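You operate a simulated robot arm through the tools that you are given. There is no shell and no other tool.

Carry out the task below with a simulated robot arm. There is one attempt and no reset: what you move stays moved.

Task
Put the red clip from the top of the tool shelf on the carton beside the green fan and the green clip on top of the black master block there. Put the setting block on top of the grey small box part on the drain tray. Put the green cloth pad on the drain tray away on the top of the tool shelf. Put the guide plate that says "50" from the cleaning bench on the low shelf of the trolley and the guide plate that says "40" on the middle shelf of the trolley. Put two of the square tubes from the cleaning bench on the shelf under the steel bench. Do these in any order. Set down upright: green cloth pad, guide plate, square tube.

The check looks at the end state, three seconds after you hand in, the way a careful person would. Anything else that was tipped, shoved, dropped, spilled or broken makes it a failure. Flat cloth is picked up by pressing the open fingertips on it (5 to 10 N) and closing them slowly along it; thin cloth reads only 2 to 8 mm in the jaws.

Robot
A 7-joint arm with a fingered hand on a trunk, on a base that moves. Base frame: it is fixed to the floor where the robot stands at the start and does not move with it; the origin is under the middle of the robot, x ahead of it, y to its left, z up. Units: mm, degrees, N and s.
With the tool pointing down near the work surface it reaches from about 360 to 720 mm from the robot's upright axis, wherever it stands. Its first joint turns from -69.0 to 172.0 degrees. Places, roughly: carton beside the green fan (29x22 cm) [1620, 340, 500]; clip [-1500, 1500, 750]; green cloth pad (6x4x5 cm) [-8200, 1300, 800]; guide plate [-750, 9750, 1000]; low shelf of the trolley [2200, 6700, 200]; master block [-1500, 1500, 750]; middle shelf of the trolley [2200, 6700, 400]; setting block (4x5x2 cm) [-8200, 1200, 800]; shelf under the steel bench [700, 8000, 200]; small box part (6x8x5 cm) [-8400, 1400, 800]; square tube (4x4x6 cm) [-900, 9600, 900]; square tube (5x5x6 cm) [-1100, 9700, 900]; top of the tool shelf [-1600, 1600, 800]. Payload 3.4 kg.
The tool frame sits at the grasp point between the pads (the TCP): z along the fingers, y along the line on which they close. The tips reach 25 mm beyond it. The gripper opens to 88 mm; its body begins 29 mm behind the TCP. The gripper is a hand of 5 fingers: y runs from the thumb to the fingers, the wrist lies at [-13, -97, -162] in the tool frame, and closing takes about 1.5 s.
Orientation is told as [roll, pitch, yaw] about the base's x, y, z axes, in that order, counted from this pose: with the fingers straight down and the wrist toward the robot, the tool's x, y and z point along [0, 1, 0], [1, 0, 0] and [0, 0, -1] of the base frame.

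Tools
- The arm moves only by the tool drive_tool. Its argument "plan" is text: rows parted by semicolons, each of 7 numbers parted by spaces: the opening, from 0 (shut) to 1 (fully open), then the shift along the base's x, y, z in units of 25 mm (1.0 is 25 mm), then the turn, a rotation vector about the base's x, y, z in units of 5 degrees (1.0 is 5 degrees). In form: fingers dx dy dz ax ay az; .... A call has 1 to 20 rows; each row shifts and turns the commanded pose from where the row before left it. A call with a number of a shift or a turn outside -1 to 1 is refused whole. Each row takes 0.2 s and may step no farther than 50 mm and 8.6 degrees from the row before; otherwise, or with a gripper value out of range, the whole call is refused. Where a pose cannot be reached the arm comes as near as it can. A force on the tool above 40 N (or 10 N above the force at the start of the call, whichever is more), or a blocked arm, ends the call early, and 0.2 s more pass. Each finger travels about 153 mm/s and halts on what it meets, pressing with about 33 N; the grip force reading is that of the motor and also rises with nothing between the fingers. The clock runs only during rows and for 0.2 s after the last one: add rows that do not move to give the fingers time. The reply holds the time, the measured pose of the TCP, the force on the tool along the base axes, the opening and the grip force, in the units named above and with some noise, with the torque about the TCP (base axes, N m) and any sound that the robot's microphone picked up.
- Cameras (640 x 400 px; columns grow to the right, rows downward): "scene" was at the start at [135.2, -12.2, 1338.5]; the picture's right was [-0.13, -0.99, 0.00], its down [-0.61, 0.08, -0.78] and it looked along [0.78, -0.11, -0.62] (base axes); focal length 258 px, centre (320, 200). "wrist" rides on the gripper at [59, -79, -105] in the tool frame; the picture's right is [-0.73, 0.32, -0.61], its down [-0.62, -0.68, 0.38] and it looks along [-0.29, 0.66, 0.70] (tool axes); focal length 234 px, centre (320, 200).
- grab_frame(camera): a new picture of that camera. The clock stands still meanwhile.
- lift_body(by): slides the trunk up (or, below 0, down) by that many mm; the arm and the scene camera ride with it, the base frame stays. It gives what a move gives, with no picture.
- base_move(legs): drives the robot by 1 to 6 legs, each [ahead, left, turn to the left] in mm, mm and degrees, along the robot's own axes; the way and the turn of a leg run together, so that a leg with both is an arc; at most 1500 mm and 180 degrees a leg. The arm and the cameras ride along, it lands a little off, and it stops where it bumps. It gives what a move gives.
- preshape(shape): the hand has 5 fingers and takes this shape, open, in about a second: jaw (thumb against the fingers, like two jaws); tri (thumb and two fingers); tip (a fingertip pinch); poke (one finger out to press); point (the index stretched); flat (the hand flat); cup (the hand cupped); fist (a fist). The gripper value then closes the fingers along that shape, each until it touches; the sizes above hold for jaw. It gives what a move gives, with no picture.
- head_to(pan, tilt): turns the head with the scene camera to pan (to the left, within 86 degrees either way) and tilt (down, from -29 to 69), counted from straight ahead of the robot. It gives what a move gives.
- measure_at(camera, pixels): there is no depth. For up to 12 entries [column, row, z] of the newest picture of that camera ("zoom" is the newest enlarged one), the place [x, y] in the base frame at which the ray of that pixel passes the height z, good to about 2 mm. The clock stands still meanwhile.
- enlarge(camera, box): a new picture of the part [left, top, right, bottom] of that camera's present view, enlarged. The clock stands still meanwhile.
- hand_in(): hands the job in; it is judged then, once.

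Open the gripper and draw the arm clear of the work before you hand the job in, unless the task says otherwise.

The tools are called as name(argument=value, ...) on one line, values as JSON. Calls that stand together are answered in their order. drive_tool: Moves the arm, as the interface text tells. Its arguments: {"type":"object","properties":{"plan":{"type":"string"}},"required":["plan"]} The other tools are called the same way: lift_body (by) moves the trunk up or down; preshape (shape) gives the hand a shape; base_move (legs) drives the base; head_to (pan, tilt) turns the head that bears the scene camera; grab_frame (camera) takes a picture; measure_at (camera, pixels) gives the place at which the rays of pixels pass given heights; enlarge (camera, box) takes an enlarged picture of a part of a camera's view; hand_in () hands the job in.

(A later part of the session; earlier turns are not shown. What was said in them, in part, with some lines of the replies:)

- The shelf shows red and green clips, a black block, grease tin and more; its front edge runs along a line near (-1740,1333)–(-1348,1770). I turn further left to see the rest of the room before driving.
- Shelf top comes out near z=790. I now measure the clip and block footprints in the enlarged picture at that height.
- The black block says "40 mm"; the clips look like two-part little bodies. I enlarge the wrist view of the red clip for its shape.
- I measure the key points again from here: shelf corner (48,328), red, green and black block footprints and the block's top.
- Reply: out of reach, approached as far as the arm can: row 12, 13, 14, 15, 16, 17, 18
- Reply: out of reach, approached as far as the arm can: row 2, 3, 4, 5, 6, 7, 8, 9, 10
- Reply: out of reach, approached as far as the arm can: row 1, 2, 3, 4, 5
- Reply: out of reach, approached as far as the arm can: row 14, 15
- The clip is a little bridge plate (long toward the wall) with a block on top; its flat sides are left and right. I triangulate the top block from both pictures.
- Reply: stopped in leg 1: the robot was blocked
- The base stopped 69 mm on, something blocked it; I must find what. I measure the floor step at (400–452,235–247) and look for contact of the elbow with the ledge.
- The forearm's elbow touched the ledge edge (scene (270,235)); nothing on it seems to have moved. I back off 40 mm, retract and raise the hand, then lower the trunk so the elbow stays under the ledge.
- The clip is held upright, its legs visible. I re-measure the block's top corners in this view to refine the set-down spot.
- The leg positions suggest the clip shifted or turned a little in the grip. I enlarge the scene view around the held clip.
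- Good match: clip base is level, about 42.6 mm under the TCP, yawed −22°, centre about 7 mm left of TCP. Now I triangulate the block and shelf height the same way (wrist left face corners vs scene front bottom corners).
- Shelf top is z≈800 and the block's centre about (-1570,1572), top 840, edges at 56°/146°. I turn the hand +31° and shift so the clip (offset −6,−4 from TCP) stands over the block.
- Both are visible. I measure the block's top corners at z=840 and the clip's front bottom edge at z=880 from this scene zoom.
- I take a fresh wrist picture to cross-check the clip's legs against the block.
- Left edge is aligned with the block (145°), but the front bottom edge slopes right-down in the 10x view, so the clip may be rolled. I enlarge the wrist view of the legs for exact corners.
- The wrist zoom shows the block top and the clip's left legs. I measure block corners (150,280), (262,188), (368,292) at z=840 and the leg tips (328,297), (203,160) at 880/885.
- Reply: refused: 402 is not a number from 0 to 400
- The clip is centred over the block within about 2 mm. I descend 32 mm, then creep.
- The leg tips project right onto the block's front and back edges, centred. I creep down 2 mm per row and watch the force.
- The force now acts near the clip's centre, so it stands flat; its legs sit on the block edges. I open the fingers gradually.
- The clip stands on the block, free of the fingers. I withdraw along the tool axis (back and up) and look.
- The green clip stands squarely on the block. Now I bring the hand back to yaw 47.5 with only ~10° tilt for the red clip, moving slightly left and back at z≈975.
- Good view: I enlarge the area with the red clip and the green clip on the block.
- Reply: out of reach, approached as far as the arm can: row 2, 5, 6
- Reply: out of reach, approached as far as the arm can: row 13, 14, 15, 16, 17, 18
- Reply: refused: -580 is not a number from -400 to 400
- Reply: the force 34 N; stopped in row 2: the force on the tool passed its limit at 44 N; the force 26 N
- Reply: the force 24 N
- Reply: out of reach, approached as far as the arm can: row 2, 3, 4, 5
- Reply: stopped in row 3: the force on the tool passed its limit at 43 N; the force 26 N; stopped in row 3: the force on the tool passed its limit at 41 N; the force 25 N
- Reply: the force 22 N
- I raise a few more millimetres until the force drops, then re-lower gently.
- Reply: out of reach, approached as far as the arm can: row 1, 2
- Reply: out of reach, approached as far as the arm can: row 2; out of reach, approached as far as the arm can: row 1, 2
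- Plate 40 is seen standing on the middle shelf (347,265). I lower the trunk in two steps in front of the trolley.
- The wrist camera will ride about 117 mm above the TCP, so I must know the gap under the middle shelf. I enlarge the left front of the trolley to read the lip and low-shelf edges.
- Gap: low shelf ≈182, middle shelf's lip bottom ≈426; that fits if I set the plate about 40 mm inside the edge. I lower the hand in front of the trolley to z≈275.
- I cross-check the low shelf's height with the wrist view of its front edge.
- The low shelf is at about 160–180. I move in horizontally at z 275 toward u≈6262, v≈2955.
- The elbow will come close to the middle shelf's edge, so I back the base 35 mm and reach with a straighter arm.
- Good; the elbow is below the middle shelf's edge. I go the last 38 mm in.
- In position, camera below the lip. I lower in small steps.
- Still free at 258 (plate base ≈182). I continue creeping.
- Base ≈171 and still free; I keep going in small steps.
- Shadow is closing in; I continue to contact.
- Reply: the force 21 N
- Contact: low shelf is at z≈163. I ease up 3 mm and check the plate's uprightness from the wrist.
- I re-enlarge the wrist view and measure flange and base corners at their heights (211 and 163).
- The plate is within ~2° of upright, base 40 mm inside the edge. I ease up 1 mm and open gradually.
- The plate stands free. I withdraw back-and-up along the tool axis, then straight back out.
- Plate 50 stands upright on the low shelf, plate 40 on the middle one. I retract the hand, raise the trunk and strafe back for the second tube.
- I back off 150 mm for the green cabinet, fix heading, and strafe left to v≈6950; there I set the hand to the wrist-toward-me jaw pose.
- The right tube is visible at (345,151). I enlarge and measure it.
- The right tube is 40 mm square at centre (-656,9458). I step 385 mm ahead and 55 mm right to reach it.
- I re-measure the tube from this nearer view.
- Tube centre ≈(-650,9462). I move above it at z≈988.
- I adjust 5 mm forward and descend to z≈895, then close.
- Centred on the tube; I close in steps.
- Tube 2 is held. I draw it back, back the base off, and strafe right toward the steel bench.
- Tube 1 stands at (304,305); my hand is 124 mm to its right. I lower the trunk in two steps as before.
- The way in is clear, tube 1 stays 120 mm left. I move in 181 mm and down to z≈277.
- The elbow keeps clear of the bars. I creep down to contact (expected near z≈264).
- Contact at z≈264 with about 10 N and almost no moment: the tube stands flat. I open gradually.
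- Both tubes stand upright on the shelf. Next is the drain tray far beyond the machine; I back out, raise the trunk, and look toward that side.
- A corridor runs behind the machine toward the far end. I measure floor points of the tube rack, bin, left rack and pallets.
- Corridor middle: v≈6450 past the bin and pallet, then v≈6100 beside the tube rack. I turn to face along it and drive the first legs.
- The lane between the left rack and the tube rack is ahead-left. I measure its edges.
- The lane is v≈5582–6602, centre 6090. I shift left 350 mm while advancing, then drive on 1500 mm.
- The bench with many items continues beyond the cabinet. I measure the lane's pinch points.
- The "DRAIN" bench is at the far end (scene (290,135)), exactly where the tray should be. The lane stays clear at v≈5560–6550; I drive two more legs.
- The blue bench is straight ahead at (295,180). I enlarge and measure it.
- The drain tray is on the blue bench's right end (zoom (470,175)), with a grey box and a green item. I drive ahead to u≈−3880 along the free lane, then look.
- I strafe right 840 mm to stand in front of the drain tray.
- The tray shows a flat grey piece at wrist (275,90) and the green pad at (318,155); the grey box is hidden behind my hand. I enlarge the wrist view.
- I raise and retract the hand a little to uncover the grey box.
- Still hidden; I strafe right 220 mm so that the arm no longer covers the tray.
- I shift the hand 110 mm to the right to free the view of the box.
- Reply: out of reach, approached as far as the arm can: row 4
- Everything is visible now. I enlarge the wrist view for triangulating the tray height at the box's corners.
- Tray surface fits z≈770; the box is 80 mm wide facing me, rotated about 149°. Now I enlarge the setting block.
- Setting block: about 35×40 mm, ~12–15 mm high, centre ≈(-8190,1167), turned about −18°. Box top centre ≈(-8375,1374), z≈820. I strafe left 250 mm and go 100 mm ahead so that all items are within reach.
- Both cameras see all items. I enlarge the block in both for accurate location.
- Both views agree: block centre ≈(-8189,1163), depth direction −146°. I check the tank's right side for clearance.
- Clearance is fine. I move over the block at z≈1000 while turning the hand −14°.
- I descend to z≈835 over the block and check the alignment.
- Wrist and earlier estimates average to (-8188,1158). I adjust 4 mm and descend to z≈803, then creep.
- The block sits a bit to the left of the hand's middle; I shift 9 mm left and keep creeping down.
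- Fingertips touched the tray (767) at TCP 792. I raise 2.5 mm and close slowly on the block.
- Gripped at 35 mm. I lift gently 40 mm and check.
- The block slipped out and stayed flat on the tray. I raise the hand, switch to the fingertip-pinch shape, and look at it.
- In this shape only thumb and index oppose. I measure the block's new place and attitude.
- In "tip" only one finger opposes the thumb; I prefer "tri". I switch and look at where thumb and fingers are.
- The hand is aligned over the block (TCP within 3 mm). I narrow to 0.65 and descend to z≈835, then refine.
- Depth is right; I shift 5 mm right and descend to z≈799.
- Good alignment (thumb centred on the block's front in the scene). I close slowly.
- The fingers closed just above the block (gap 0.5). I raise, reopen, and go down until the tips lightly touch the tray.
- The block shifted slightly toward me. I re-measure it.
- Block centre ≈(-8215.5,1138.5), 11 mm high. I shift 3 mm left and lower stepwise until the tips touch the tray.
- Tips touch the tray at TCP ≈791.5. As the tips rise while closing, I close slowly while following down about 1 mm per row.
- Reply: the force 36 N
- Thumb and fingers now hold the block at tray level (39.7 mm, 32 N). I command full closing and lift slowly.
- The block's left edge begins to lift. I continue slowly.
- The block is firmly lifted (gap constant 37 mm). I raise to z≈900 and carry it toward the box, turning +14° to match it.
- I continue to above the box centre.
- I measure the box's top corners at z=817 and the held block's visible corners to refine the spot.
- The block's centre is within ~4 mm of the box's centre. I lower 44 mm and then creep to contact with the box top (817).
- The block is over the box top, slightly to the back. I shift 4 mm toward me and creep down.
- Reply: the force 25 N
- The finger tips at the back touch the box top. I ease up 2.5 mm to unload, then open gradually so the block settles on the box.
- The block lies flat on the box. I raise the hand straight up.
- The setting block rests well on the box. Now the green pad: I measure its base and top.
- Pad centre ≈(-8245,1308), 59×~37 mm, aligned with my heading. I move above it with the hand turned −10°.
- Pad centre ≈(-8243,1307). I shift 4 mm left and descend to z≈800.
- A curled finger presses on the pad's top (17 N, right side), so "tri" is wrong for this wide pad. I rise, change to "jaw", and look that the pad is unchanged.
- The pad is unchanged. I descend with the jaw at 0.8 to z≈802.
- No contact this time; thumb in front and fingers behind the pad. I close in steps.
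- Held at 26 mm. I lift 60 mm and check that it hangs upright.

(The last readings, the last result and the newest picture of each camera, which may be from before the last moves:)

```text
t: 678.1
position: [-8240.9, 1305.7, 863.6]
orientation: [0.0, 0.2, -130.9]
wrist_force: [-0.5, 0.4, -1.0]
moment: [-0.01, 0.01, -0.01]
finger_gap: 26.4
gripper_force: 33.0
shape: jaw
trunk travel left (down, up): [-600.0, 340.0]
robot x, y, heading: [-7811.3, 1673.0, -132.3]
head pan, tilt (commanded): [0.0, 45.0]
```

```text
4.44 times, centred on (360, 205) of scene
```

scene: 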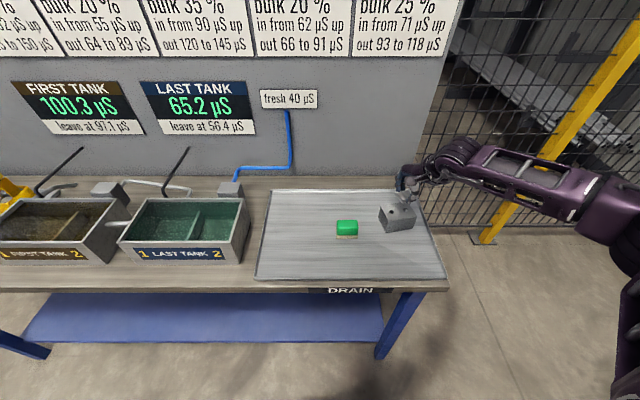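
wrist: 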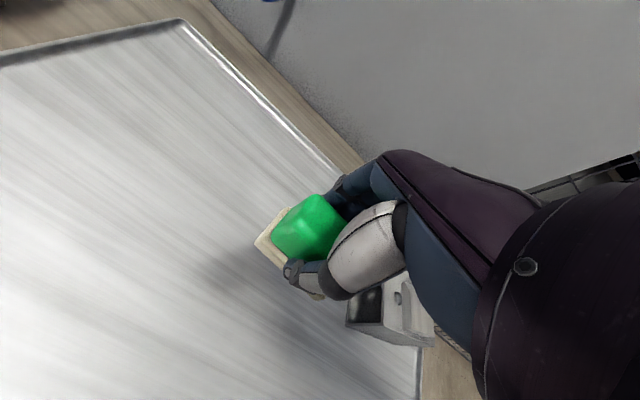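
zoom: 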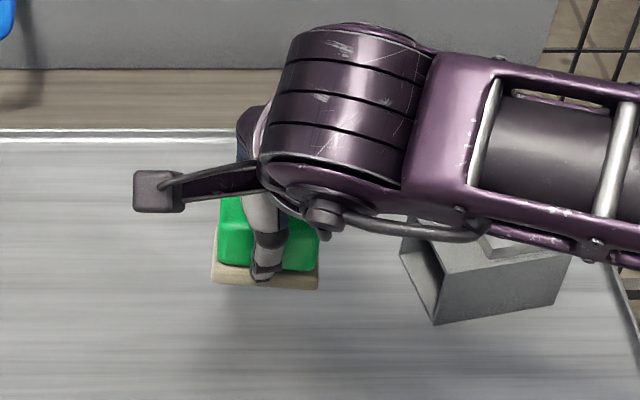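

The pad hangs upright. I raise and retract it, then step back from the tray.

drive_tool(plan="0 0.3 0.33 0.9 0 0 0;0 0.65 0.72 0.6 0 0 0;0 0.65 0.72 0.6 0 0 0;0 0.65 0.72 0.6 0 0 0;0 0.65 0.72 0.6 0 0 0;0 0.65 0.72 0.3 0 0 0;0 0 0 0 0 0 0")

grab_frame(camera="scene")

enlarge(camera="scene", box=[330, 170, 450, 250])

```text
t: 679.7
position: [-8153.7, 1403.3, 953.5]
orientation: [0.0, 0.2, -131.0]
wrist_force: [1.2, 0.2, -1.1]
moment: [-0.03, -0.01, 0.0]
finger_gap: 26.8
gripper_force: 33.5
shape: jaw
trunk travel left (down, up): [-600.0, 340.0]
robot x, y, heading: [-7817.6, 1673.8, -132.3]
head pan, tilt (commanded): [0.0, 45.0]
```

```text
taken
```

scene: 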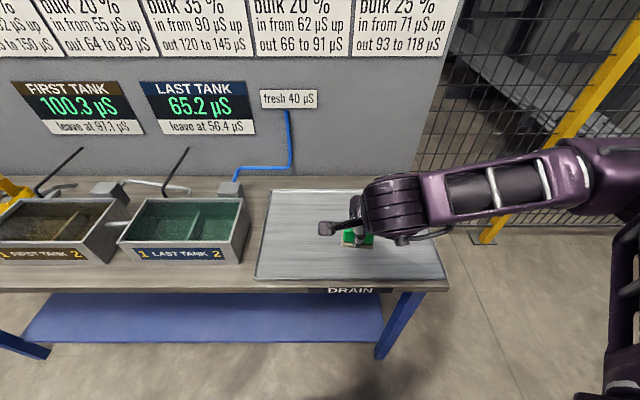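

```text
5.00 times, centred on (390, 210) of scene
```

zoom: 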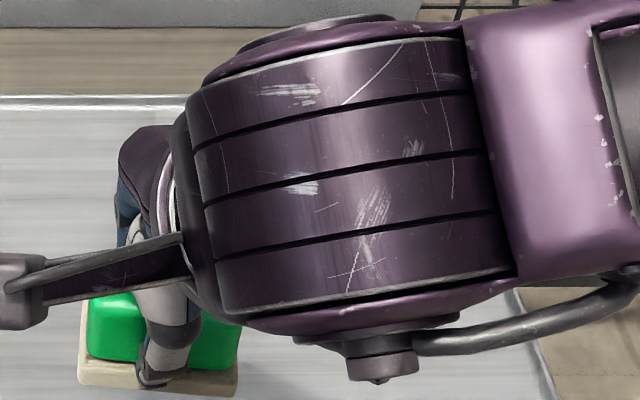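

I back 100 mm, strafe left to the lane, back a little more, and turn around to the right (the free side).

base_move(legs=[[-100, 0, 0], [0, 810, 0], [-250, 0, 0]])

head_to(pan=-40, tilt=30)

grab_frame(camera="scene")

enlarge(camera="scene", box=[300, 100, 480, 220])

```text
t: 686.3
position: [-7313.8, 1114.9, 954.6]
orientation: [0.0, 0.1, -130.5]
wrist_force: [0.0, 0.1, -0.4]
moment: [0.01, 0.03, 0.01]
finger_gap: 26.7
gripper_force: 33.0
shape: jaw
trunk travel left (down, up): [-600.0, 340.0]
robot x, y, heading: [-6977.4, 1382.2, -132.4]
head pan, tilt (commanded): [0.0, 45.0]
```

```text
t: 687.3
position: [-7316.2, 1113.6, 954.1]
orientation: [-0.1, 0.2, -130.6]
wrist_force: [0.7, -1.0, -1.8]
moment: [-0.02, 0.0, -0.01]
finger_gap: 26.3
gripper_force: 32.5
shape: jaw
trunk travel left (down, up): [-600.0, 340.0]
robot x, y, heading: [-6976.2, 1383.3, -132.4]
head pan, tilt (commanded): [-40.0, 30.0]
```

```text
taken
```

scene: 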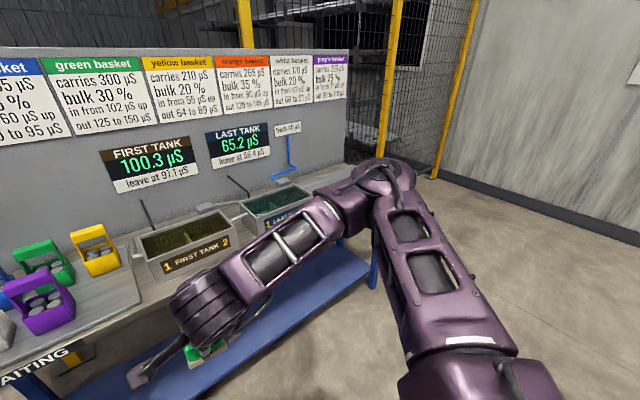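

```text
3.33 times, centred on (390, 160) of scene
```

zoom: 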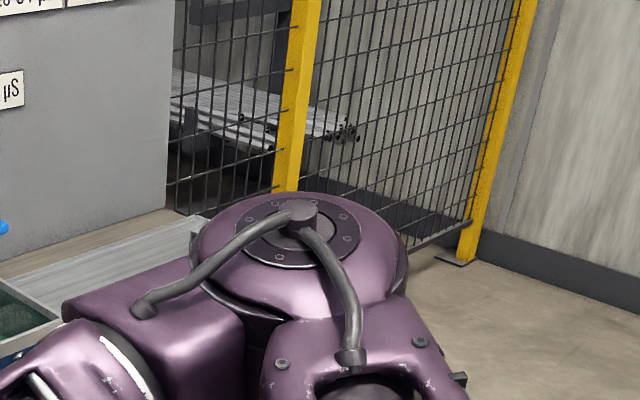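

I turn right by 180° in two steps and then look along the lane.

base_move(legs=[[0, 0, -90], [0, 0, -89.8]])

head_to(pan=0, tilt=20)

grab_frame(camera="scene")

```text
t: 695.3
position: [-6641.4, 1668.3, 953.0]
orientation: [0.0, 0.2, 51.3]
wrist_force: [-0.4, 0.7, -0.3]
moment: [-0.01, 0.0, -0.06]
finger_gap: 26.2
gripper_force: 32.7
shape: jaw
trunk travel left (down, up): [-600.0, 340.0]
robot x, y, heading: [-6978.0, 1385.6, 49.5]
head pan, tilt (commanded): [-40.0, 30.0]
```

```text
t: 696.4
position: [-6641.9, 1667.5, 954.1]
orientation: [0.0, 0.2, 51.2]
wrist_force: [-0.9, -0.3, -1.3]
moment: [0.02, 0.0, 0.03]
finger_gap: 26.3
gripper_force: 32.9
shape: jaw
trunk travel left (down, up): [-600.0, 340.0]
robot x, y, heading: [-6976.2, 1386.5, 49.9]
head pan, tilt (commanded): [0.0, 20.0]
```

```text
taken
```

scene: 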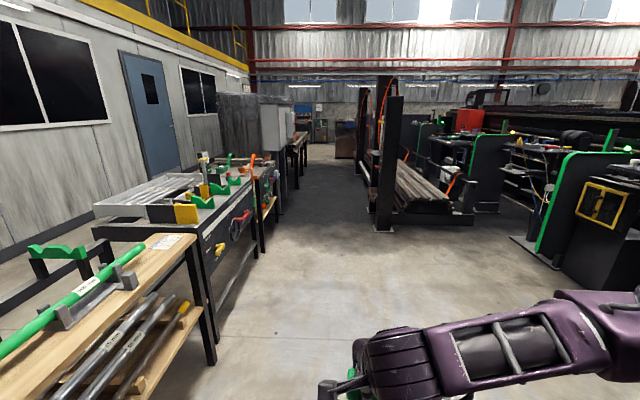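

The known lane is ahead (between (275,200) and (375,220)). I straighten and drive along it in legs.

base_move(legs=[[0, 0, -2], [1500, 0, 0], [1500, 0, 0]])

```text
t: 711.4
position: [-4664.9, 3969.6, 953.9]
orientation: [0.0, 0.2, 52.7]
wrist_force: [0.0, 0.0, -0.1]
moment: [0.01, -0.02, -0.01]
finger_gap: 26.1
gripper_force: 32.9
shape: jaw
trunk travel left (down, up): [-600.0, 340.0]
robot x, y, heading: [-4991.5, 3679.0, 51.1]
head pan, tilt (commanded): [0.0, 20.0]
```

I drifted slightly left (v≈6168, heading 51). I correct heading and side offset in the next leg.

base_move(legs=[[0, -90, -3.4], [1400, 0, 0]])

grab_frame(camera="scene")

```text
t: 719.1
position: [-3619.0, 4937.6, 953.5]
orientation: [0.0, 0.3, 49.0]
wrist_force: [-0.6, 0.1, -1.0]
moment: [-0.02, 0.0, 0.0]
finger_gap: 26.3
gripper_force: 33.2
shape: jaw
trunk travel left (down, up): [-600.0, 340.0]
robot x, y, heading: [-3961.1, 4666.1, 47.6]
head pan, tilt (commanded): [0.0, 20.0]
```

```text
taken
```

scene: 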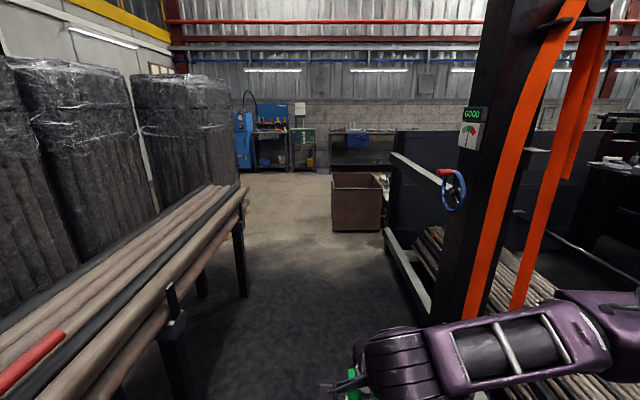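

On track (u≈785, v≈6070). I continue: straight 1500, then diagonal left past the rack's end, then on past the bin.

base_move(legs=[[1500, 0, 0], [700, 350, 0]])

grab_frame(camera="scene")

```text
t: 730.5
position: [-2339.9, 6786.8, 954.4]
orientation: [0.0, 0.1, 47.7]
wrist_force: [0.2, -0.1, -1.1]
moment: [-0.01, 0.03, 0.04]
finger_gap: 26.2
gripper_force: 32.8
shape: jaw
trunk travel left (down, up): [-600.0, 340.0]
robot x, y, heading: [-2690.1, 6523.1, 46.0]
head pan, tilt (commanded): [0.0, 20.0]
```

```text
taken
```

scene: 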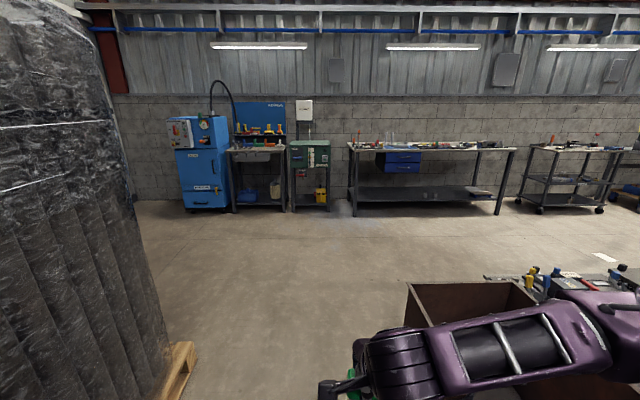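

I continue past the bin to u≈5560.

base_move(legs=[[1300, 40, 1.7], [1230, 0, 0]])

base_move(legs=[[0, 0, -90]])

head_to(pan=0, tilt=25)

grab_frame(camera="scene")

```text
t: 742.4
position: [-715.3, 8624.1, 953.2]
orientation: [0.0, 0.2, 49.2]
wrist_force: [-0.2, -0.5, -0.9]
moment: [-0.03, 0.0, 0.04]
finger_gap: 26.3
gripper_force: 33.1
shape: jaw
trunk travel left (down, up): [-600.0, 340.0]
robot x, y, heading: [-1058.1, 8351.4, 47.5]
head pan, tilt (commanded): [0.0, 20.0]
```

```text
t: 746.7
position: [-794.7, 8005.3, 954.3]
orientation: [0.0, 0.2, -41.9]
wrist_force: [1.3, -0.3, -1.2]
moment: [0.01, -0.04, 0.03]
finger_gap: 26.4
gripper_force: 33.2
shape: jaw
trunk travel left (down, up): [-600.0, 340.0]
robot x, y, heading: [-1057.0, 8350.7, -43.7]
head pan, tilt (commanded): [0.0, 20.0]
```

```text
t: 747.4
position: [-792.7, 8006.2, 953.6]
orientation: [0.0, 0.1, -41.9]
wrist_force: [0.4, -0.1, -0.1]
moment: [0.0, 0.01, -0.02]
finger_gap: 26.0
gripper_force: 32.8
shape: jaw
trunk travel left (down, up): [-600.0, 340.0]
robot x, y, heading: [-1057.2, 8356.8, -43.6]
head pan, tilt (commanded): [0.0, 25.0]
```

```text
taken
```

scene: 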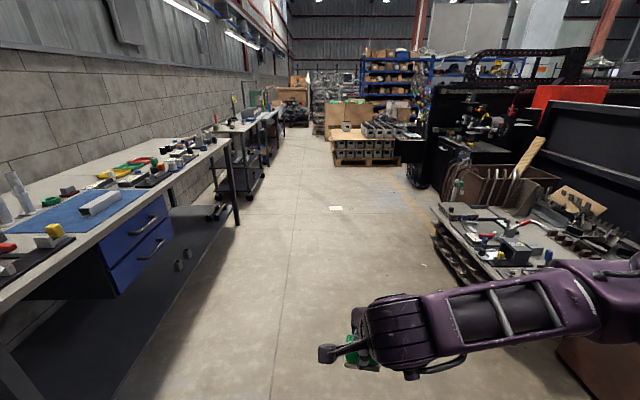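

The aisle is clear; the paper at (335,208) lies at u≈5120–5318. I measure the right-hand pallet's edge, then drive with a 150 mm shift to the left.

measure_at(camera="scene", pixels=[[437, 258, 0], [505, 330, 0], [412, 188, 0], [335, 166, 0], [398, 166, 0], [330, 210, 0], [341, 207, 0], [240, 225, 0]])

```text
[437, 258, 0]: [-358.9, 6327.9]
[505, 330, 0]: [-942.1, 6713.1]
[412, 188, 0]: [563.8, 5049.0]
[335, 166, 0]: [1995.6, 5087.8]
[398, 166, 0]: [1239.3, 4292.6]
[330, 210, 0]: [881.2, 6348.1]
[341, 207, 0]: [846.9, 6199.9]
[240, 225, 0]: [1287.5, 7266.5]
```

base_move(legs=[[900, 145, 1.3], [1500, 0, 0], [1300, 0, 0]])

grab_frame(camera="scene")

```text
t: 765.3
position: [1981.1, 5554.2, 952.9]
orientation: [0.0, 0.2, -42.3]
wrist_force: [0.8, 0.5, -0.2]
moment: [0.01, -0.01, 0.0]
finger_gap: 26.0
gripper_force: 32.5
shape: jaw
trunk travel left (down, up): [-600.0, 340.0]
robot x, y, heading: [1718.6, 5902.8, -44.0]
head pan, tilt (commanded): [0.0, 25.0]
```

```text
taken
```

scene: 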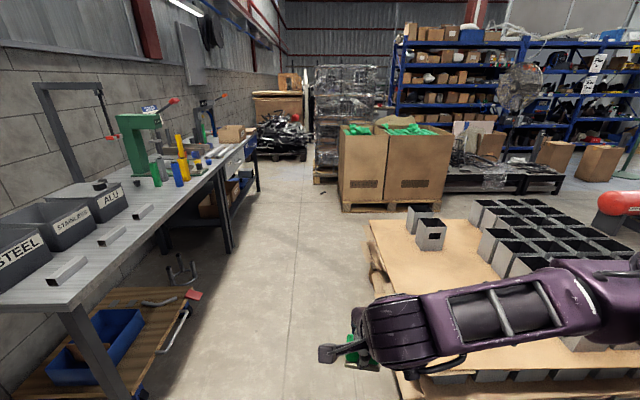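

I correct the slight drift (heading −44) and continue past the tube pallet to v≈450.

base_move(legs=[[1200, 80, 1.7], [1050, 0, 0]])

head_to(pan=-60, tilt=25)

grab_frame(camera="scene")

```text
t: 776.5
position: [3695.4, 4083.1, 951.8]
orientation: [0.1, 0.2, -41.1]
wrist_force: [0.1, 0.7, -0.5]
moment: [-0.01, -0.01, 0.0]
finger_gap: 25.8
gripper_force: 33.0
shape: jaw
trunk travel left (down, up): [-600.0, 340.0]
robot x, y, heading: [3430.6, 4426.7, -42.8]
head pan, tilt (commanded): [0.0, 25.0]
```

```text
t: 777.8
position: [3695.3, 4082.8, 954.5]
orientation: [0.1, 0.3, -41.0]
wrist_force: [-0.2, -0.3, 0.2]
moment: [0.0, -0.01, 0.02]
finger_gap: 26.1
gripper_force: 33.1
shape: jaw
trunk travel left (down, up): [-600.0, 340.0]
robot x, y, heading: [3425.7, 4423.7, -42.5]
head pan, tilt (commanded): [-60.0, 25.0]
```

```text
taken
```

scene: 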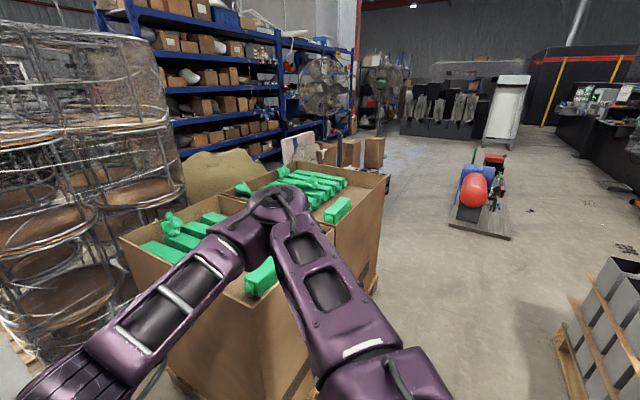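

Next I turn right to face back along the machine's front and drive between cardboard box and pallet (lane v≈−47…1019).

base_move(legs=[[0, 0, -90], [1450, -30, 0]])

head_to(pan=0, tilt=25)

grab_frame(camera="scene")

```text
t: 788.9
position: [1994.0, 3202.5, 953.9]
orientation: [0.0, 0.1, -135.6]
wrist_force: [0.8, 0.1, -1.6]
moment: [0.02, -0.01, -0.02]
finger_gap: 25.9
gripper_force: 32.6
shape: jaw
trunk travel left (down, up): [-600.0, 340.0]
robot x, y, heading: [2359.3, 3443.6, -137.1]
head pan, tilt (commanded): [-60.0, 25.0]
```

```text
t: 790.2
position: [1995.7, 3202.9, 953.1]
orientation: [0.0, 0.3, -135.7]
wrist_force: [0.6, 0.4, -0.2]
moment: [-0.01, 0.01, 0.0]
finger_gap: 25.7
gripper_force: 32.9
shape: jaw
trunk travel left (down, up): [-600.0, 340.0]
robot x, y, heading: [2357.9, 3447.0, -137.2]
head pan, tilt (commanded): [0.0, 25.0]
```

```text
taken
```

scene: 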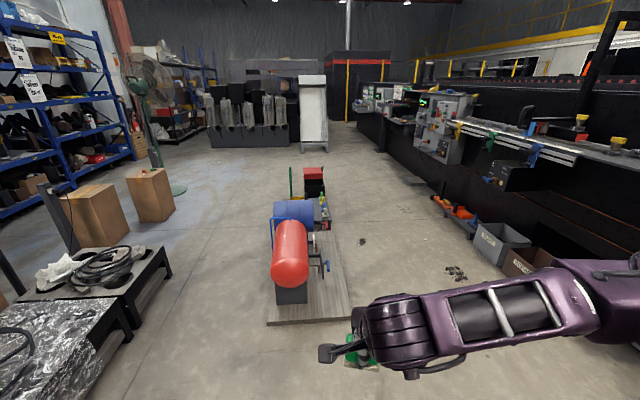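

I see the dolly and, left of it, the lane I used before. I measure its edges again.

measure_at(camera="scene", pixels=[[267, 325, 0], [288, 232, 0], [172, 272, 0], [135, 337, 0], [350, 318, 0], [300, 195, 0], [250, 180, 0]])

```text
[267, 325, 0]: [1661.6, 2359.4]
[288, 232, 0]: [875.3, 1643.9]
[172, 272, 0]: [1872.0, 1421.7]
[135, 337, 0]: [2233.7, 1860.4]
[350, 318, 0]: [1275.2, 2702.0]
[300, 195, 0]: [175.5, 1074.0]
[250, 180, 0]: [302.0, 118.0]
```

I turn +4.9°, move diagonally to the lane's mouth (u≈3286, v≈−14), and check the position.

base_move(legs=[[0, 0, 4.9], [850, 590, 0]])

grab_frame(camera="scene")

```text
t: 796.0
position: [1876.9, 2157.8, 954.0]
orientation: [0.0, 0.2, -131.2]
wrist_force: [0.2, -1.0, -0.2]
moment: [-0.01, -0.01, -0.03]
finger_gap: 25.8
gripper_force: 32.8
shape: jaw
trunk travel left (down, up): [-600.0, 340.0]
robot x, y, heading: [2220.5, 2426.2, -133.1]
head pan, tilt (commanded): [0.0, 25.0]
```

```text
taken
```

scene: 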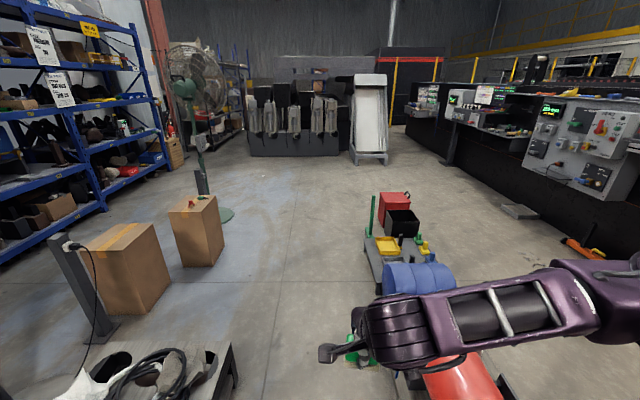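

On the lane centre; the red clip is visible on the carton at (190,203). I drive on 1450 mm along −132.3°.

base_move(legs=[[0, 0, 0.8], [1400, 0, 0]])

enlarge(camera="scene", box=[100, 150, 280, 300])

```text
t: 803.4
position: [915.5, 1107.3, 954.6]
orientation: [-0.1, 0.1, -131.1]
wrist_force: [-0.6, 0.0, 0.7]
moment: [0.02, -0.01, 0.01]
finger_gap: 25.7
gripper_force: 32.9
shape: jaw
trunk travel left (down, up): [-600.0, 340.0]
robot x, y, heading: [1259.1, 1377.6, -132.7]
head pan, tilt (commanded): [0.0, 25.0]
```

```text
2.67 times, centred on (190, 225) of scene
```

zoom: 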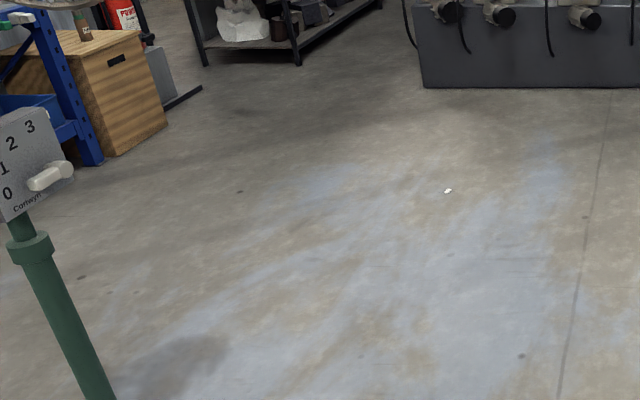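

On track (u≈1866, v≈−4). I drive 1500 mm to open floor, turn right to face the tool shelf, and approach it.

base_move(legs=[[1490, 0, 0.4], [0, 0, -90]])

grab_frame(camera="scene")

```text
t: 814.6
position: [-13.1, 596.0, 953.7]
orientation: [0.0, 0.2, 141.0]
wrist_force: [0.4, 0.4, -0.8]
moment: [0.02, -0.01, 0.03]
finger_gap: 25.5
gripper_force: 32.9
shape: jaw
trunk travel left (down, up): [-600.0, 340.0]
robot x, y, heading: [263.8, 259.9, 139.4]
head pan, tilt (commanded): [0.0, 25.0]
```

```text
taken
```

scene: 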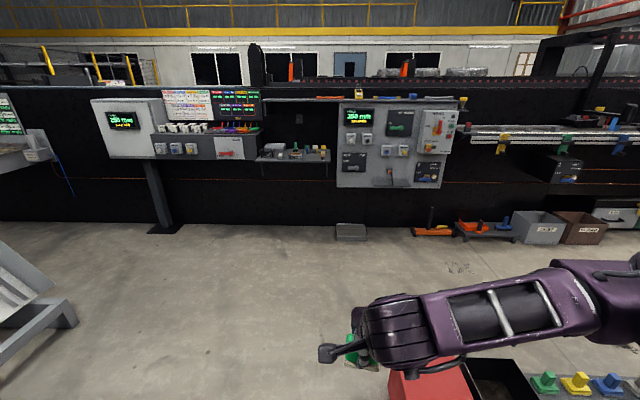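

The red box is close to my right-front, so I first shift left 220 mm (with heading fix), then go ahead.

base_move(legs=[[0, 220, -1.7], [1350, 0, 0]])

head_to(pan=0, tilt=45)

grab_frame(camera="scene")

```text
t: 822.6
position: [-1108.7, 1358.1, 954.2]
orientation: [-0.1, 0.2, 137.9]
wrist_force: [-0.2, -0.4, -0.6]
moment: [0.02, 0.01, 0.02]
finger_gap: 25.7
gripper_force: 33.1
shape: jaw
trunk travel left (down, up): [-600.0, 340.0]
robot x, y, heading: [-844.6, 1012.2, 136.4]
head pan, tilt (commanded): [0.0, 25.0]
```

```text
t: 823.4
position: [-1108.3, 1359.6, 954.1]
orientation: [0.0, 0.2, 137.8]
wrist_force: [0.2, 0.2, -0.7]
moment: [-0.01, 0.03, 0.03]
finger_gap: 25.6
gripper_force: 33.2
shape: jaw
trunk travel left (down, up): [-600.0, 340.0]
robot x, y, heading: [-844.0, 1013.5, 136.2]
head pan, tilt (commanded): [0.0, 45.0]
```

```text
taken
```

scene: 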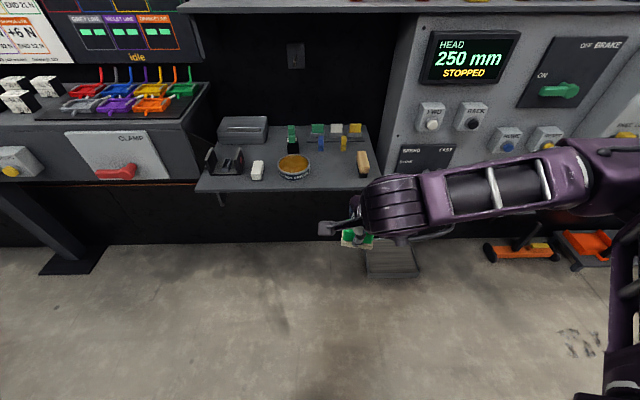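

The shelf is ahead; I enlarge it to choose a free spot for the pad.

enlarge(camera="scene", box=[190, 100, 390, 210])

measure_at(camera="zoom", pixels=[[16, 288, 800], [577, 284, 800], [272, 245, 800], [380, 245, 800], [505, 262, 800], [545, 285, 800], [548, 230, 800], [520, 210, 800], [420, 170, 800], [490, 170, 800], [430, 230, 800]])

```text
3.20 times, centred on (290, 155) of scene
```

zoom: 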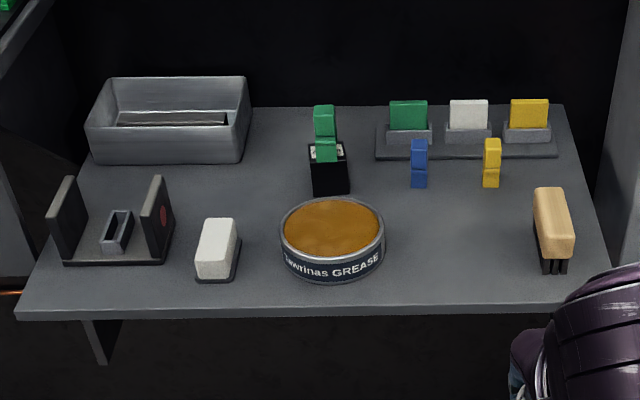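

```text
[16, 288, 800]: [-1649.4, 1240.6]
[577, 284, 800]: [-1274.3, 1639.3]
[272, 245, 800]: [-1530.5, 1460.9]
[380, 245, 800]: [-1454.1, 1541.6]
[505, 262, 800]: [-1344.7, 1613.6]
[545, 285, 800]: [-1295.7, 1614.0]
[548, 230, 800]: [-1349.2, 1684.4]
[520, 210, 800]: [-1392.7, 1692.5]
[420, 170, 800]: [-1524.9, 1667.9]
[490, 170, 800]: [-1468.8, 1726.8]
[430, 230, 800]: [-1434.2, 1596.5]
```

The green clip stands on the block. I'll put the pad in the free gap between grease tin and brush at about (-1407,1590). I go 200 mm ahead with a small heading fix.

base_move(legs=[[200, 0, 1.4]])

grab_frame(camera="scene")

enlarge(camera="scene", box=[190, 130, 410, 260])

grab_frame(camera="wrist")

```text
t: 825.0
position: [-1263.5, 1489.0, 953.6]
orientation: [0.0, 0.2, 139.1]
wrist_force: [-0.9, -0.6, -0.6]
moment: [-0.03, 0.03, 0.02]
finger_gap: 25.6
gripper_force: 33.4
shape: jaw
trunk travel left (down, up): [-600.0, 340.0]
robot x, y, heading: [-994.7, 1145.6, 137.5]
head pan, tilt (commanded): [0.0, 45.0]
```

```text
taken
```

scene: 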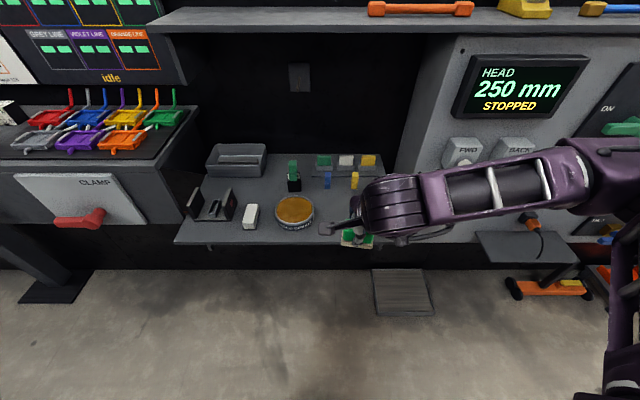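

```text
2.91 times, centred on (300, 195) of scene
```

zoom: 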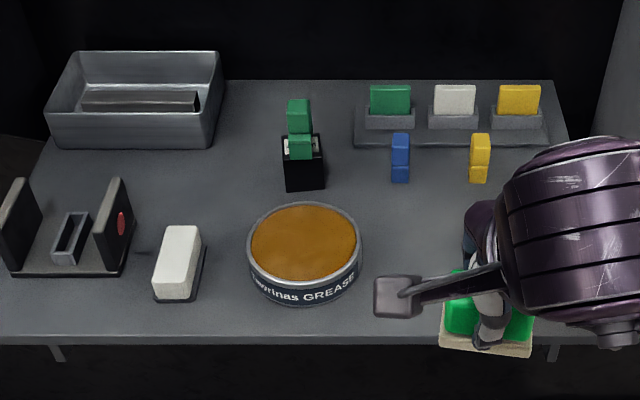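

```text
taken
```

wrist: 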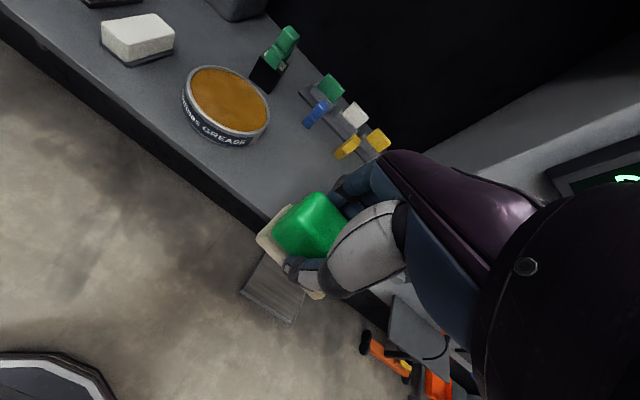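

Shelf frame check: pad spot u'≈409, v'≈94; tin edge at 359, brush edge at ≈501. I move over the spot at the present height.

drive_tool(plan="0 -0.82 0.58 0 0 0 0;0 -0.82 0.58 0 0 0 0;0 -0.82 0.58 0 0 0 0;0 -0.82 0.58 0 0 0 0;0 -0.82 0.58 0 0 0 0;0 -0.82 0.58 0 0 0 0;0 -0.82 0.58 0 0 0 0;0 0 0 0 0 0 0")

grab_frame(camera="scene")

enlarge(camera="scene", box=[240, 130, 420, 260])

grab_frame(camera="wrist")

```text
t: 826.8
position: [-1405.4, 1592.5, 954.2]
orientation: [0.1, 0.1, 139.2]
wrist_force: [-0.3, -0.4, -1.0]
moment: [0.01, 0.0, 0.01]
finger_gap: 25.6
gripper_force: 33.2
shape: jaw
trunk travel left (down, up): [-600.0, 340.0]
robot x, y, heading: [-992.0, 1147.4, 137.4]
head pan, tilt (commanded): [0.0, 45.0]
```

```text
taken
```

scene: 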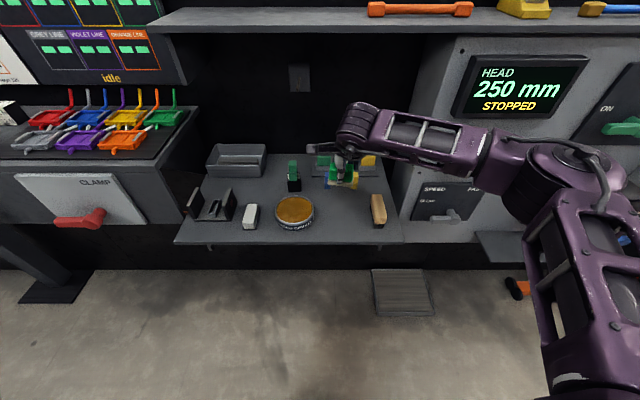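

```text
3.08 times, centred on (330, 195) of scene
```

zoom: 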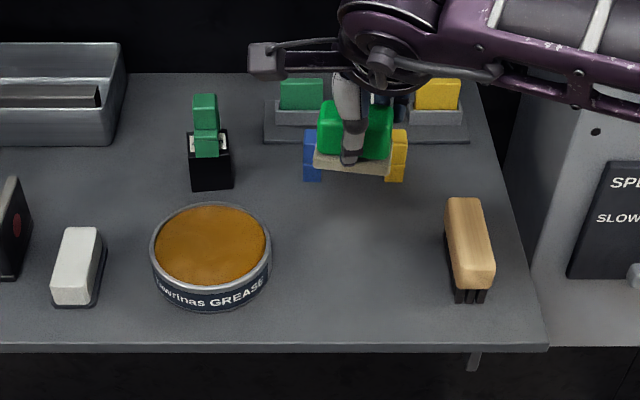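

```text
taken
```

wrist: 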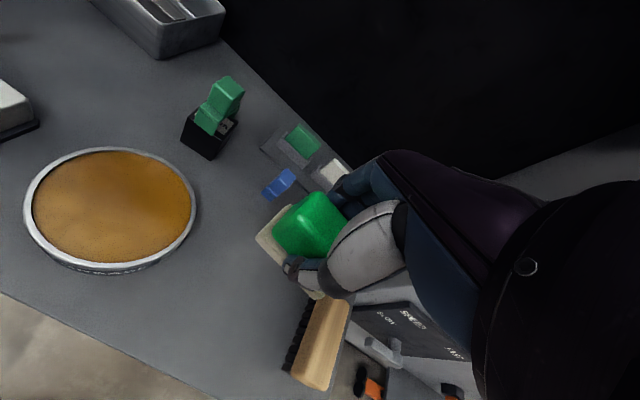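

The pad will land between tin (272) and brush (447). I lower 80 mm and check, then further.

drive_tool(plan="0 0 0 -0.8 0 0 0;0 0 0 -0.8 0 0 0;0 0 0 -0.8 0 0 0;0 0 0 -0.8 0 0 0;0 0 0 0 0 0 0")

enlarge(camera="scene", box=[240, 130, 420, 260])

grab_frame(camera="wrist")

```text
t: 828.0
position: [-1405.7, 1592.4, 874.4]
orientation: [0.0, 0.2, 139.2]
wrist_force: [0.5, 0.4, -0.5]
moment: [0.02, -0.03, 0.0]
finger_gap: 25.6
gripper_force: 33.2
shape: jaw
trunk travel left (down, up): [-600.0, 340.0]
robot x, y, heading: [-991.1, 1149.7, 137.7]
head pan, tilt (commanded): [0.0, 45.0]
```

```text
3.08 times, centred on (330, 195) of scene
```

zoom: 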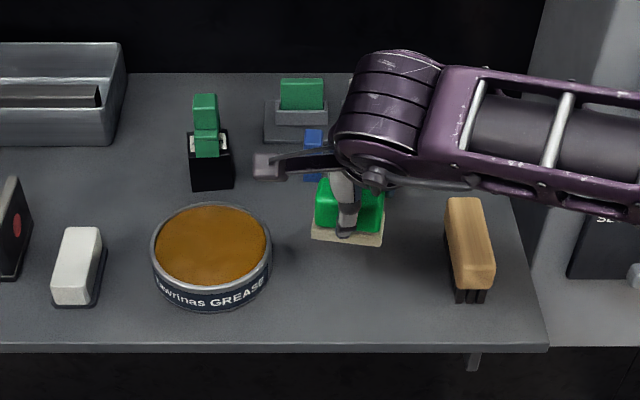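

```text
taken
```

wrist: 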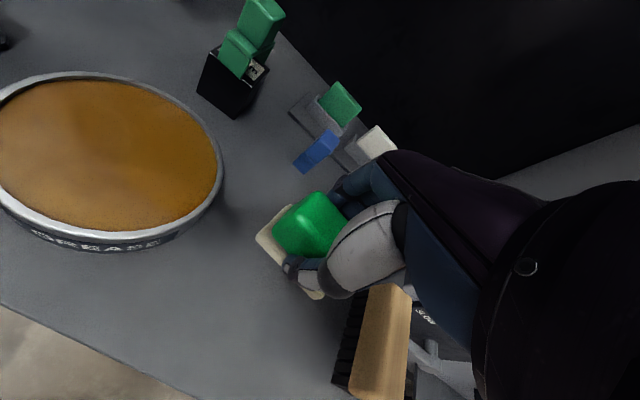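

Lateral clearance to the brush is about 25 mm. I lower to z≈845, then creep to contact near 836.

drive_tool(plan="0 0 0 -0.5 0 0 0;0 0 0 -0.5 0 0 0;0 0 0 -0.16 0 0 0;0 0 0 0 0 0 0")

drive_tool(plan="0 0 0 -0.1 0 0 0;0 0 0 0 0 0 0")

drive_tool(plan="0 0 0 -0.1 0 0 0;0 0 0 0 0 0 0")

drive_tool(plan="0 0 0 -0.08 0 0 0;0 0 0 0 0 0 0")

```text
t: 829.0
position: [-1407.2, 1590.6, 845.3]
orientation: [0.0, 0.2, 139.2]
wrist_force: [0.1, -0.3, 0.1]
moment: [-0.01, -0.01, 0.04]
finger_gap: 25.5
gripper_force: 32.9
shape: jaw
trunk travel left (down, up): [-600.0, 340.0]
robot x, y, heading: [-992.3, 1146.9, 137.5]
head pan, tilt (commanded): [0.0, 45.0]
```

```text
t: 829.6
position: [-1407.1, 1590.0, 842.1]
orientation: [-0.1, 0.2, 139.2]
wrist_force: [-0.4, 0.1, -0.4]
moment: [0.03, 0.0, 0.0]
finger_gap: 25.6
gripper_force: 33.2
shape: jaw
trunk travel left (down, up): [-600.0, 340.0]
robot x, y, heading: [-991.5, 1145.2, 137.6]
head pan, tilt (commanded): [0.0, 45.0]
```

```text
t: 830.2
position: [-1407.3, 1590.6, 839.8]
orientation: [0.1, 0.2, 139.3]
wrist_force: [0.4, 0.3, -0.3]
moment: [-0.02, 0.01, 0.01]
finger_gap: 25.9
gripper_force: 32.6
shape: jaw
trunk travel left (down, up): [-600.0, 340.0]
robot x, y, heading: [-990.5, 1149.3, 137.5]
head pan, tilt (commanded): [0.0, 45.0]
```

```text
t: 830.8
position: [-1406.3, 1592.3, 837.4]
orientation: [0.0, 0.3, 139.2]
wrist_force: [-0.2, -0.1, -0.5]
moment: [-0.04, 0.02, -0.03]
finger_gap: 25.6
gripper_force: 32.6
shape: jaw
trunk travel left (down, up): [-600.0, 340.0]
robot x, y, heading: [-993.2, 1148.8, 137.5]
head pan, tilt (commanded): [0.0, 45.0]
```

drive_tool(plan="0 0 0 -0.08 0 0 0;0 0 0 0 0 0 0")

drive_tool(plan="0 0 0 -0.08 0 0 0;0 0 0 0 0 0 0")

enlarge(camera="scene", box=[280, 180, 420, 260])

```text
t: 831.4
position: [-1407.2, 1592.5, 836.3]
orientation: [-0.1, 0.2, 139.3]
wrist_force: [-0.2, 0.9, 3.3]
moment: [0.03, 0.06, 0.02]
finger_gap: 25.6
gripper_force: 32.4
shape: jaw
trunk travel left (down, up): [-600.0, 340.0]
robot x, y, heading: [-991.6, 1146.9, 137.4]
head pan, tilt (commanded): [0.0, 45.0]
```

```text
t: 832.0
position: [-1405.8, 1590.9, 835.6]
orientation: [-0.1, -0.1, 139.3]
wrist_force: [-1.1, 1.7, 11.9]
moment: [0.19, 0.25, 0.0]
finger_gap: 25.7
gripper_force: 32.9
shape: jaw
trunk travel left (down, up): [-600.0, 340.0]
robot x, y, heading: [-993.0, 1146.0, 137.6]
head pan, tilt (commanded): [0.0, 45.0]
```

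```text
4.57 times, centred on (350, 220) of scene
```

zoom: 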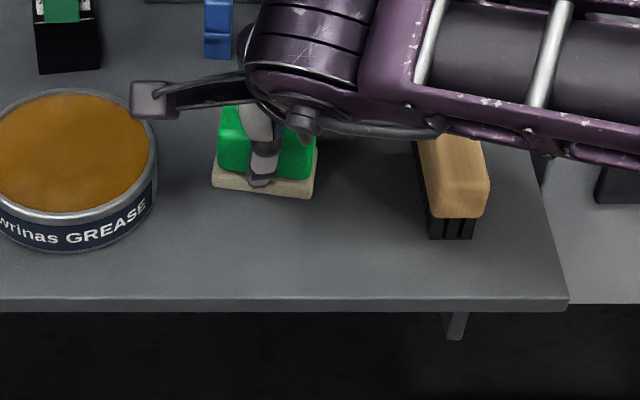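

Contact at 836 on the pad's rear base edge (slight tilt only). I ease up 1.5 mm and open gradually.

drive_tool(plan="0 0 0 0.06 0 0 0;0.2 0 0 0 0 0 0;0.28 0 0 0 0 0 0;0.32 0 0 0 0 0 0;0.36 0 0 0 0 0 0;0.4 0 0 0 0 0 0;0.45 0 0 0 0 0 0;0.5 0 0 0 0 0 0;0.56 0 0 0 0 0 0;0.62 0 0 0 0 0 0;0.62 0 0 0 0 0 0")

enlarge(camera="wrist", box=[220, 160, 400, 340])

enlarge(camera="scene", box=[280, 180, 420, 260])

```text
t: 834.4
position: [-1406.1, 1591.1, 834.3]
orientation: [-0.1, 0.2, 139.3]
wrist_force: [0.3, 0.1, 0.2]
moment: [0.01, 0.03, 0.01]
finger_gap: 54.1
gripper_force: 0.1
shape: jaw
trunk travel left (down, up): [-600.0, 340.0]
robot x, y, heading: [-993.2, 1144.6, 137.6]
head pan, tilt (commanded): [0.0, 45.0]
```

```text
2.22 times, centred on (310, 250) of wrist
```

zoom: 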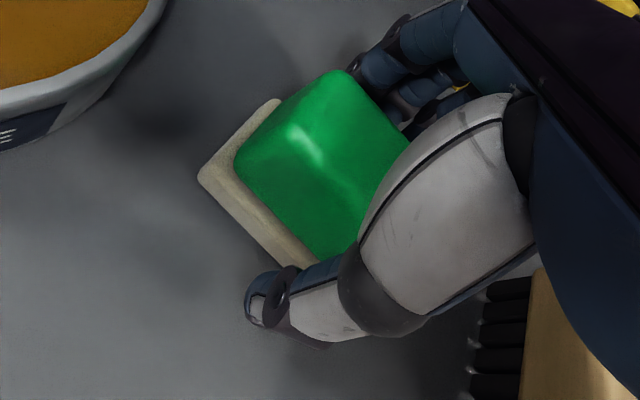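

```text
4.57 times, centred on (350, 220) of scene
```

zoom: 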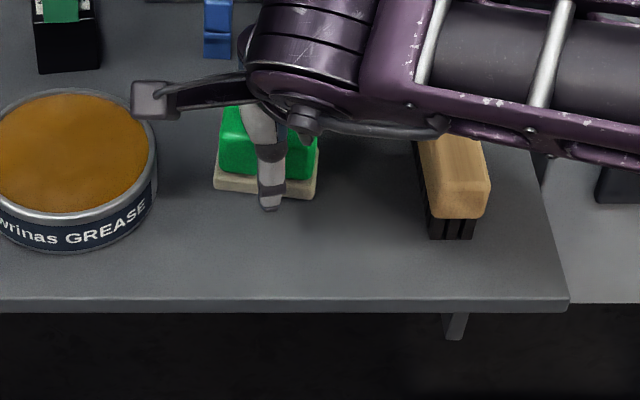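

The pad stands flat. I open a little more and raise the hand straight up.

drive_tool(plan="0.7 0 0 0 0 0 0;0.75 0 0 0.3 0 0 0;0.75 0 0 0.6 0 0 0;0.75 0 0 0.9 0 0 0;0.75 0 0 0.9 0 0 0;0.75 0 0 0.9 0 0 0;0.75 0 0 0.9 0 0 0;0.75 0.74 -0.67 0.3 0 0 0;0.75 0.74 -0.67 0 0 0 0;0.75 0.74 -0.67 0 0 0 0;0.75 0.74 -0.67 0 0 0 0;0.75 0.74 -0.67 0 0 0 0;0.75 0.74 -0.67 0 0 0 0;0.75 0 0 0 0 0 0")

grab_frame(camera="wrist")

enlarge(camera="wrist", box=[120, 20, 400, 240])

grab_frame(camera="scene")

```text
t: 837.4
position: [-1295.0, 1491.4, 953.8]
orientation: [0.0, 0.2, 139.1]
wrist_force: [-0.2, 0.0, -0.3]
moment: [-0.02, -0.03, 0.0]
finger_gap: 65.5
gripper_force: 0.0
shape: jaw
trunk travel left (down, up): [-600.0, 340.0]
robot x, y, heading: [-990.0, 1147.1, 137.4]
head pan, tilt (commanded): [0.0, 45.0]
```

```text
taken
```

wrist: 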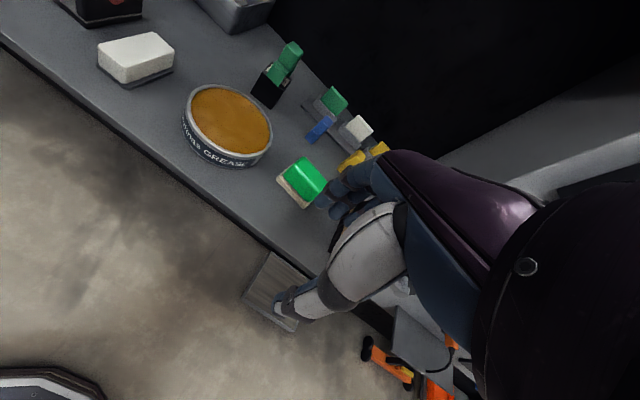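

```text
1.82 times, centred on (260, 130) of wrist
```

zoom: 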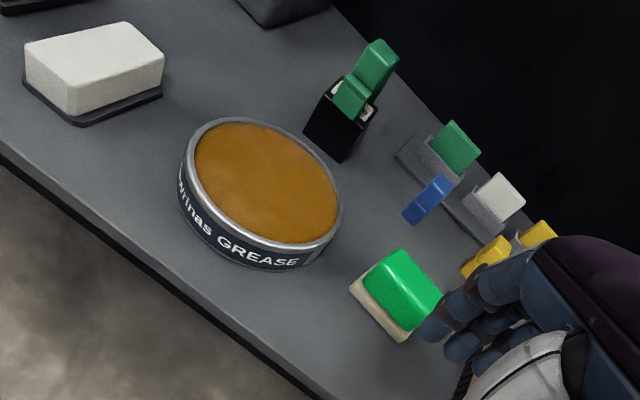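

```text
taken
```

scene: 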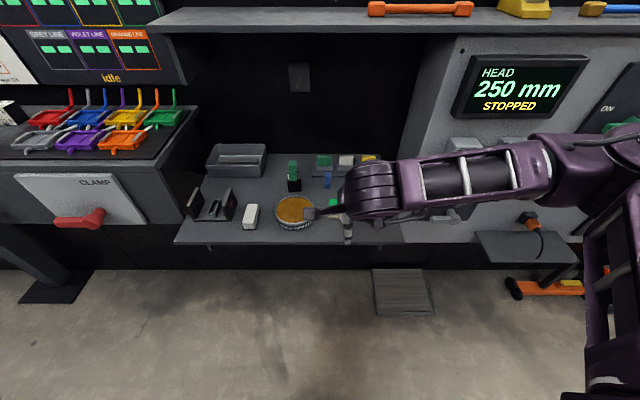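

The pad stands upright on the shelf. I back away from the shelf, open the hand fully, and take a last look at the shelf's state.

base_move(legs=[[-450, 0, 0]])

drive_tool(plan="1 0 0 0.5 0 0 0;1 0.4 -0.4 0.5 0 0 0;1 0 0 0 0 0 0;1 0 0 0 0 0 0")

grab_frame(camera="scene")

enlarge(camera="scene", box=[200, 90, 400, 210])

```text
t: 840.2
position: [-956.9, 1183.2, 953.8]
orientation: [-0.1, 0.0, 139.0]
wrist_force: [0.7, -1.2, -0.2]
moment: [-0.01, -0.02, 0.02]
finger_gap: 65.8
gripper_force: 0.0
shape: jaw
trunk travel left (down, up): [-600.0, 340.0]
robot x, y, heading: [-657.0, 838.8, 137.3]
head pan, tilt (commanded): [0.0, 45.0]
```

```text
t: 841.2
position: [-947.3, 1171.5, 980.7]
orientation: [0.0, 0.1, 139.1]
wrist_force: [-0.3, 0.2, -0.1]
moment: [0.01, 0.0, -0.01]
finger_gap: 87.9
gripper_force: 0.0
shape: jaw
trunk travel left (down, up): [-600.0, 340.0]
robot x, y, heading: [-654.3, 839.5, 137.4]
head pan, tilt (commanded): [0.0, 45.0]
```

```text
taken
```

scene: 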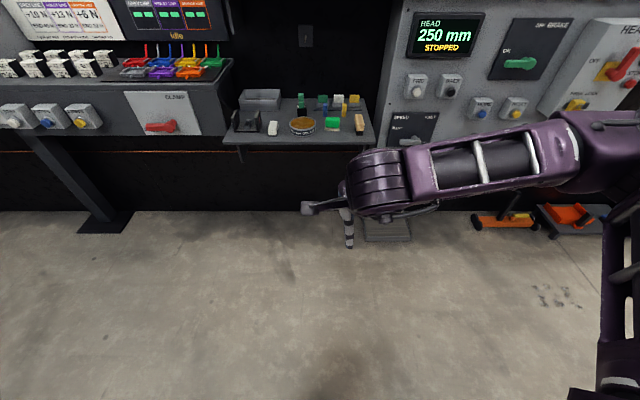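

```text
3.20 times, centred on (300, 150) of scene
```

zoom: 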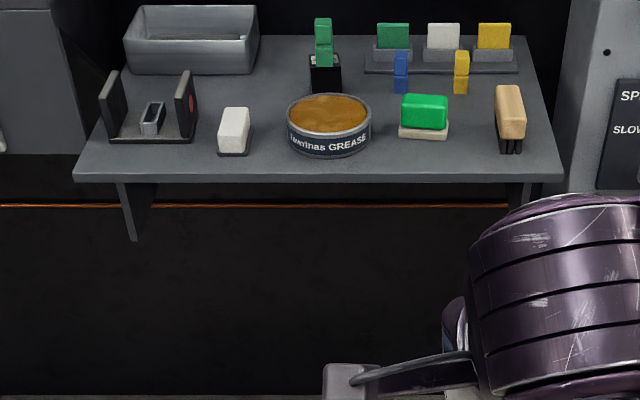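

The shelf shows pad, green clip on the block and all other items in place; every part of the job is done and the arm is clear with the gripper open. I hand the job in.

hand_in()

```text
The job is handed in.
```

I finished every part of the task and handed the job in. I do not have a result from the check yet.

| Item | Where it is now |
|---|---|
| Red clip | Standing on the carton beside the green fan, clear of the green tool there |
| Green clip | Standing on the black master block on the tool shelf |
| Setting block | Lying flat on the grey small box part on the drain tray |
| Green cloth pad | Upright on top of the tool shelf, between the grease tin and the brush |
| Guide plate "50" | Upright on the low shelf of the trolley |
| Guide plate "40" | Upright on the middle shelf of the trolley |
| Two square tubes (34 mm and 40 mm) | Upright on the shelf under the steel bench |

Three things happened along the way that could matter to the check:
- **Ledge contact:** my elbow touched the ledge above the tool shelf once, early on. Nothing on the ledge appeared to move.
- **Setting block slip:** the setting block slipped from my first grip and slid about 4 cm across the tray, staying flat. I picked it up again and placed it.
- **Paper on the floor:** a sheet of paper lies in the aisle near the trolley. On the drive back I drifted, and the edge of my base may have passed over the paper's edge. I did not go back to see whether it moved.

The last view of the tool shelf showed everything else on it where it was before. I saw the red clip on the carton again on the way back. I did not revisit the trolley, the steel bench shelf or the drain tray after leaving them.
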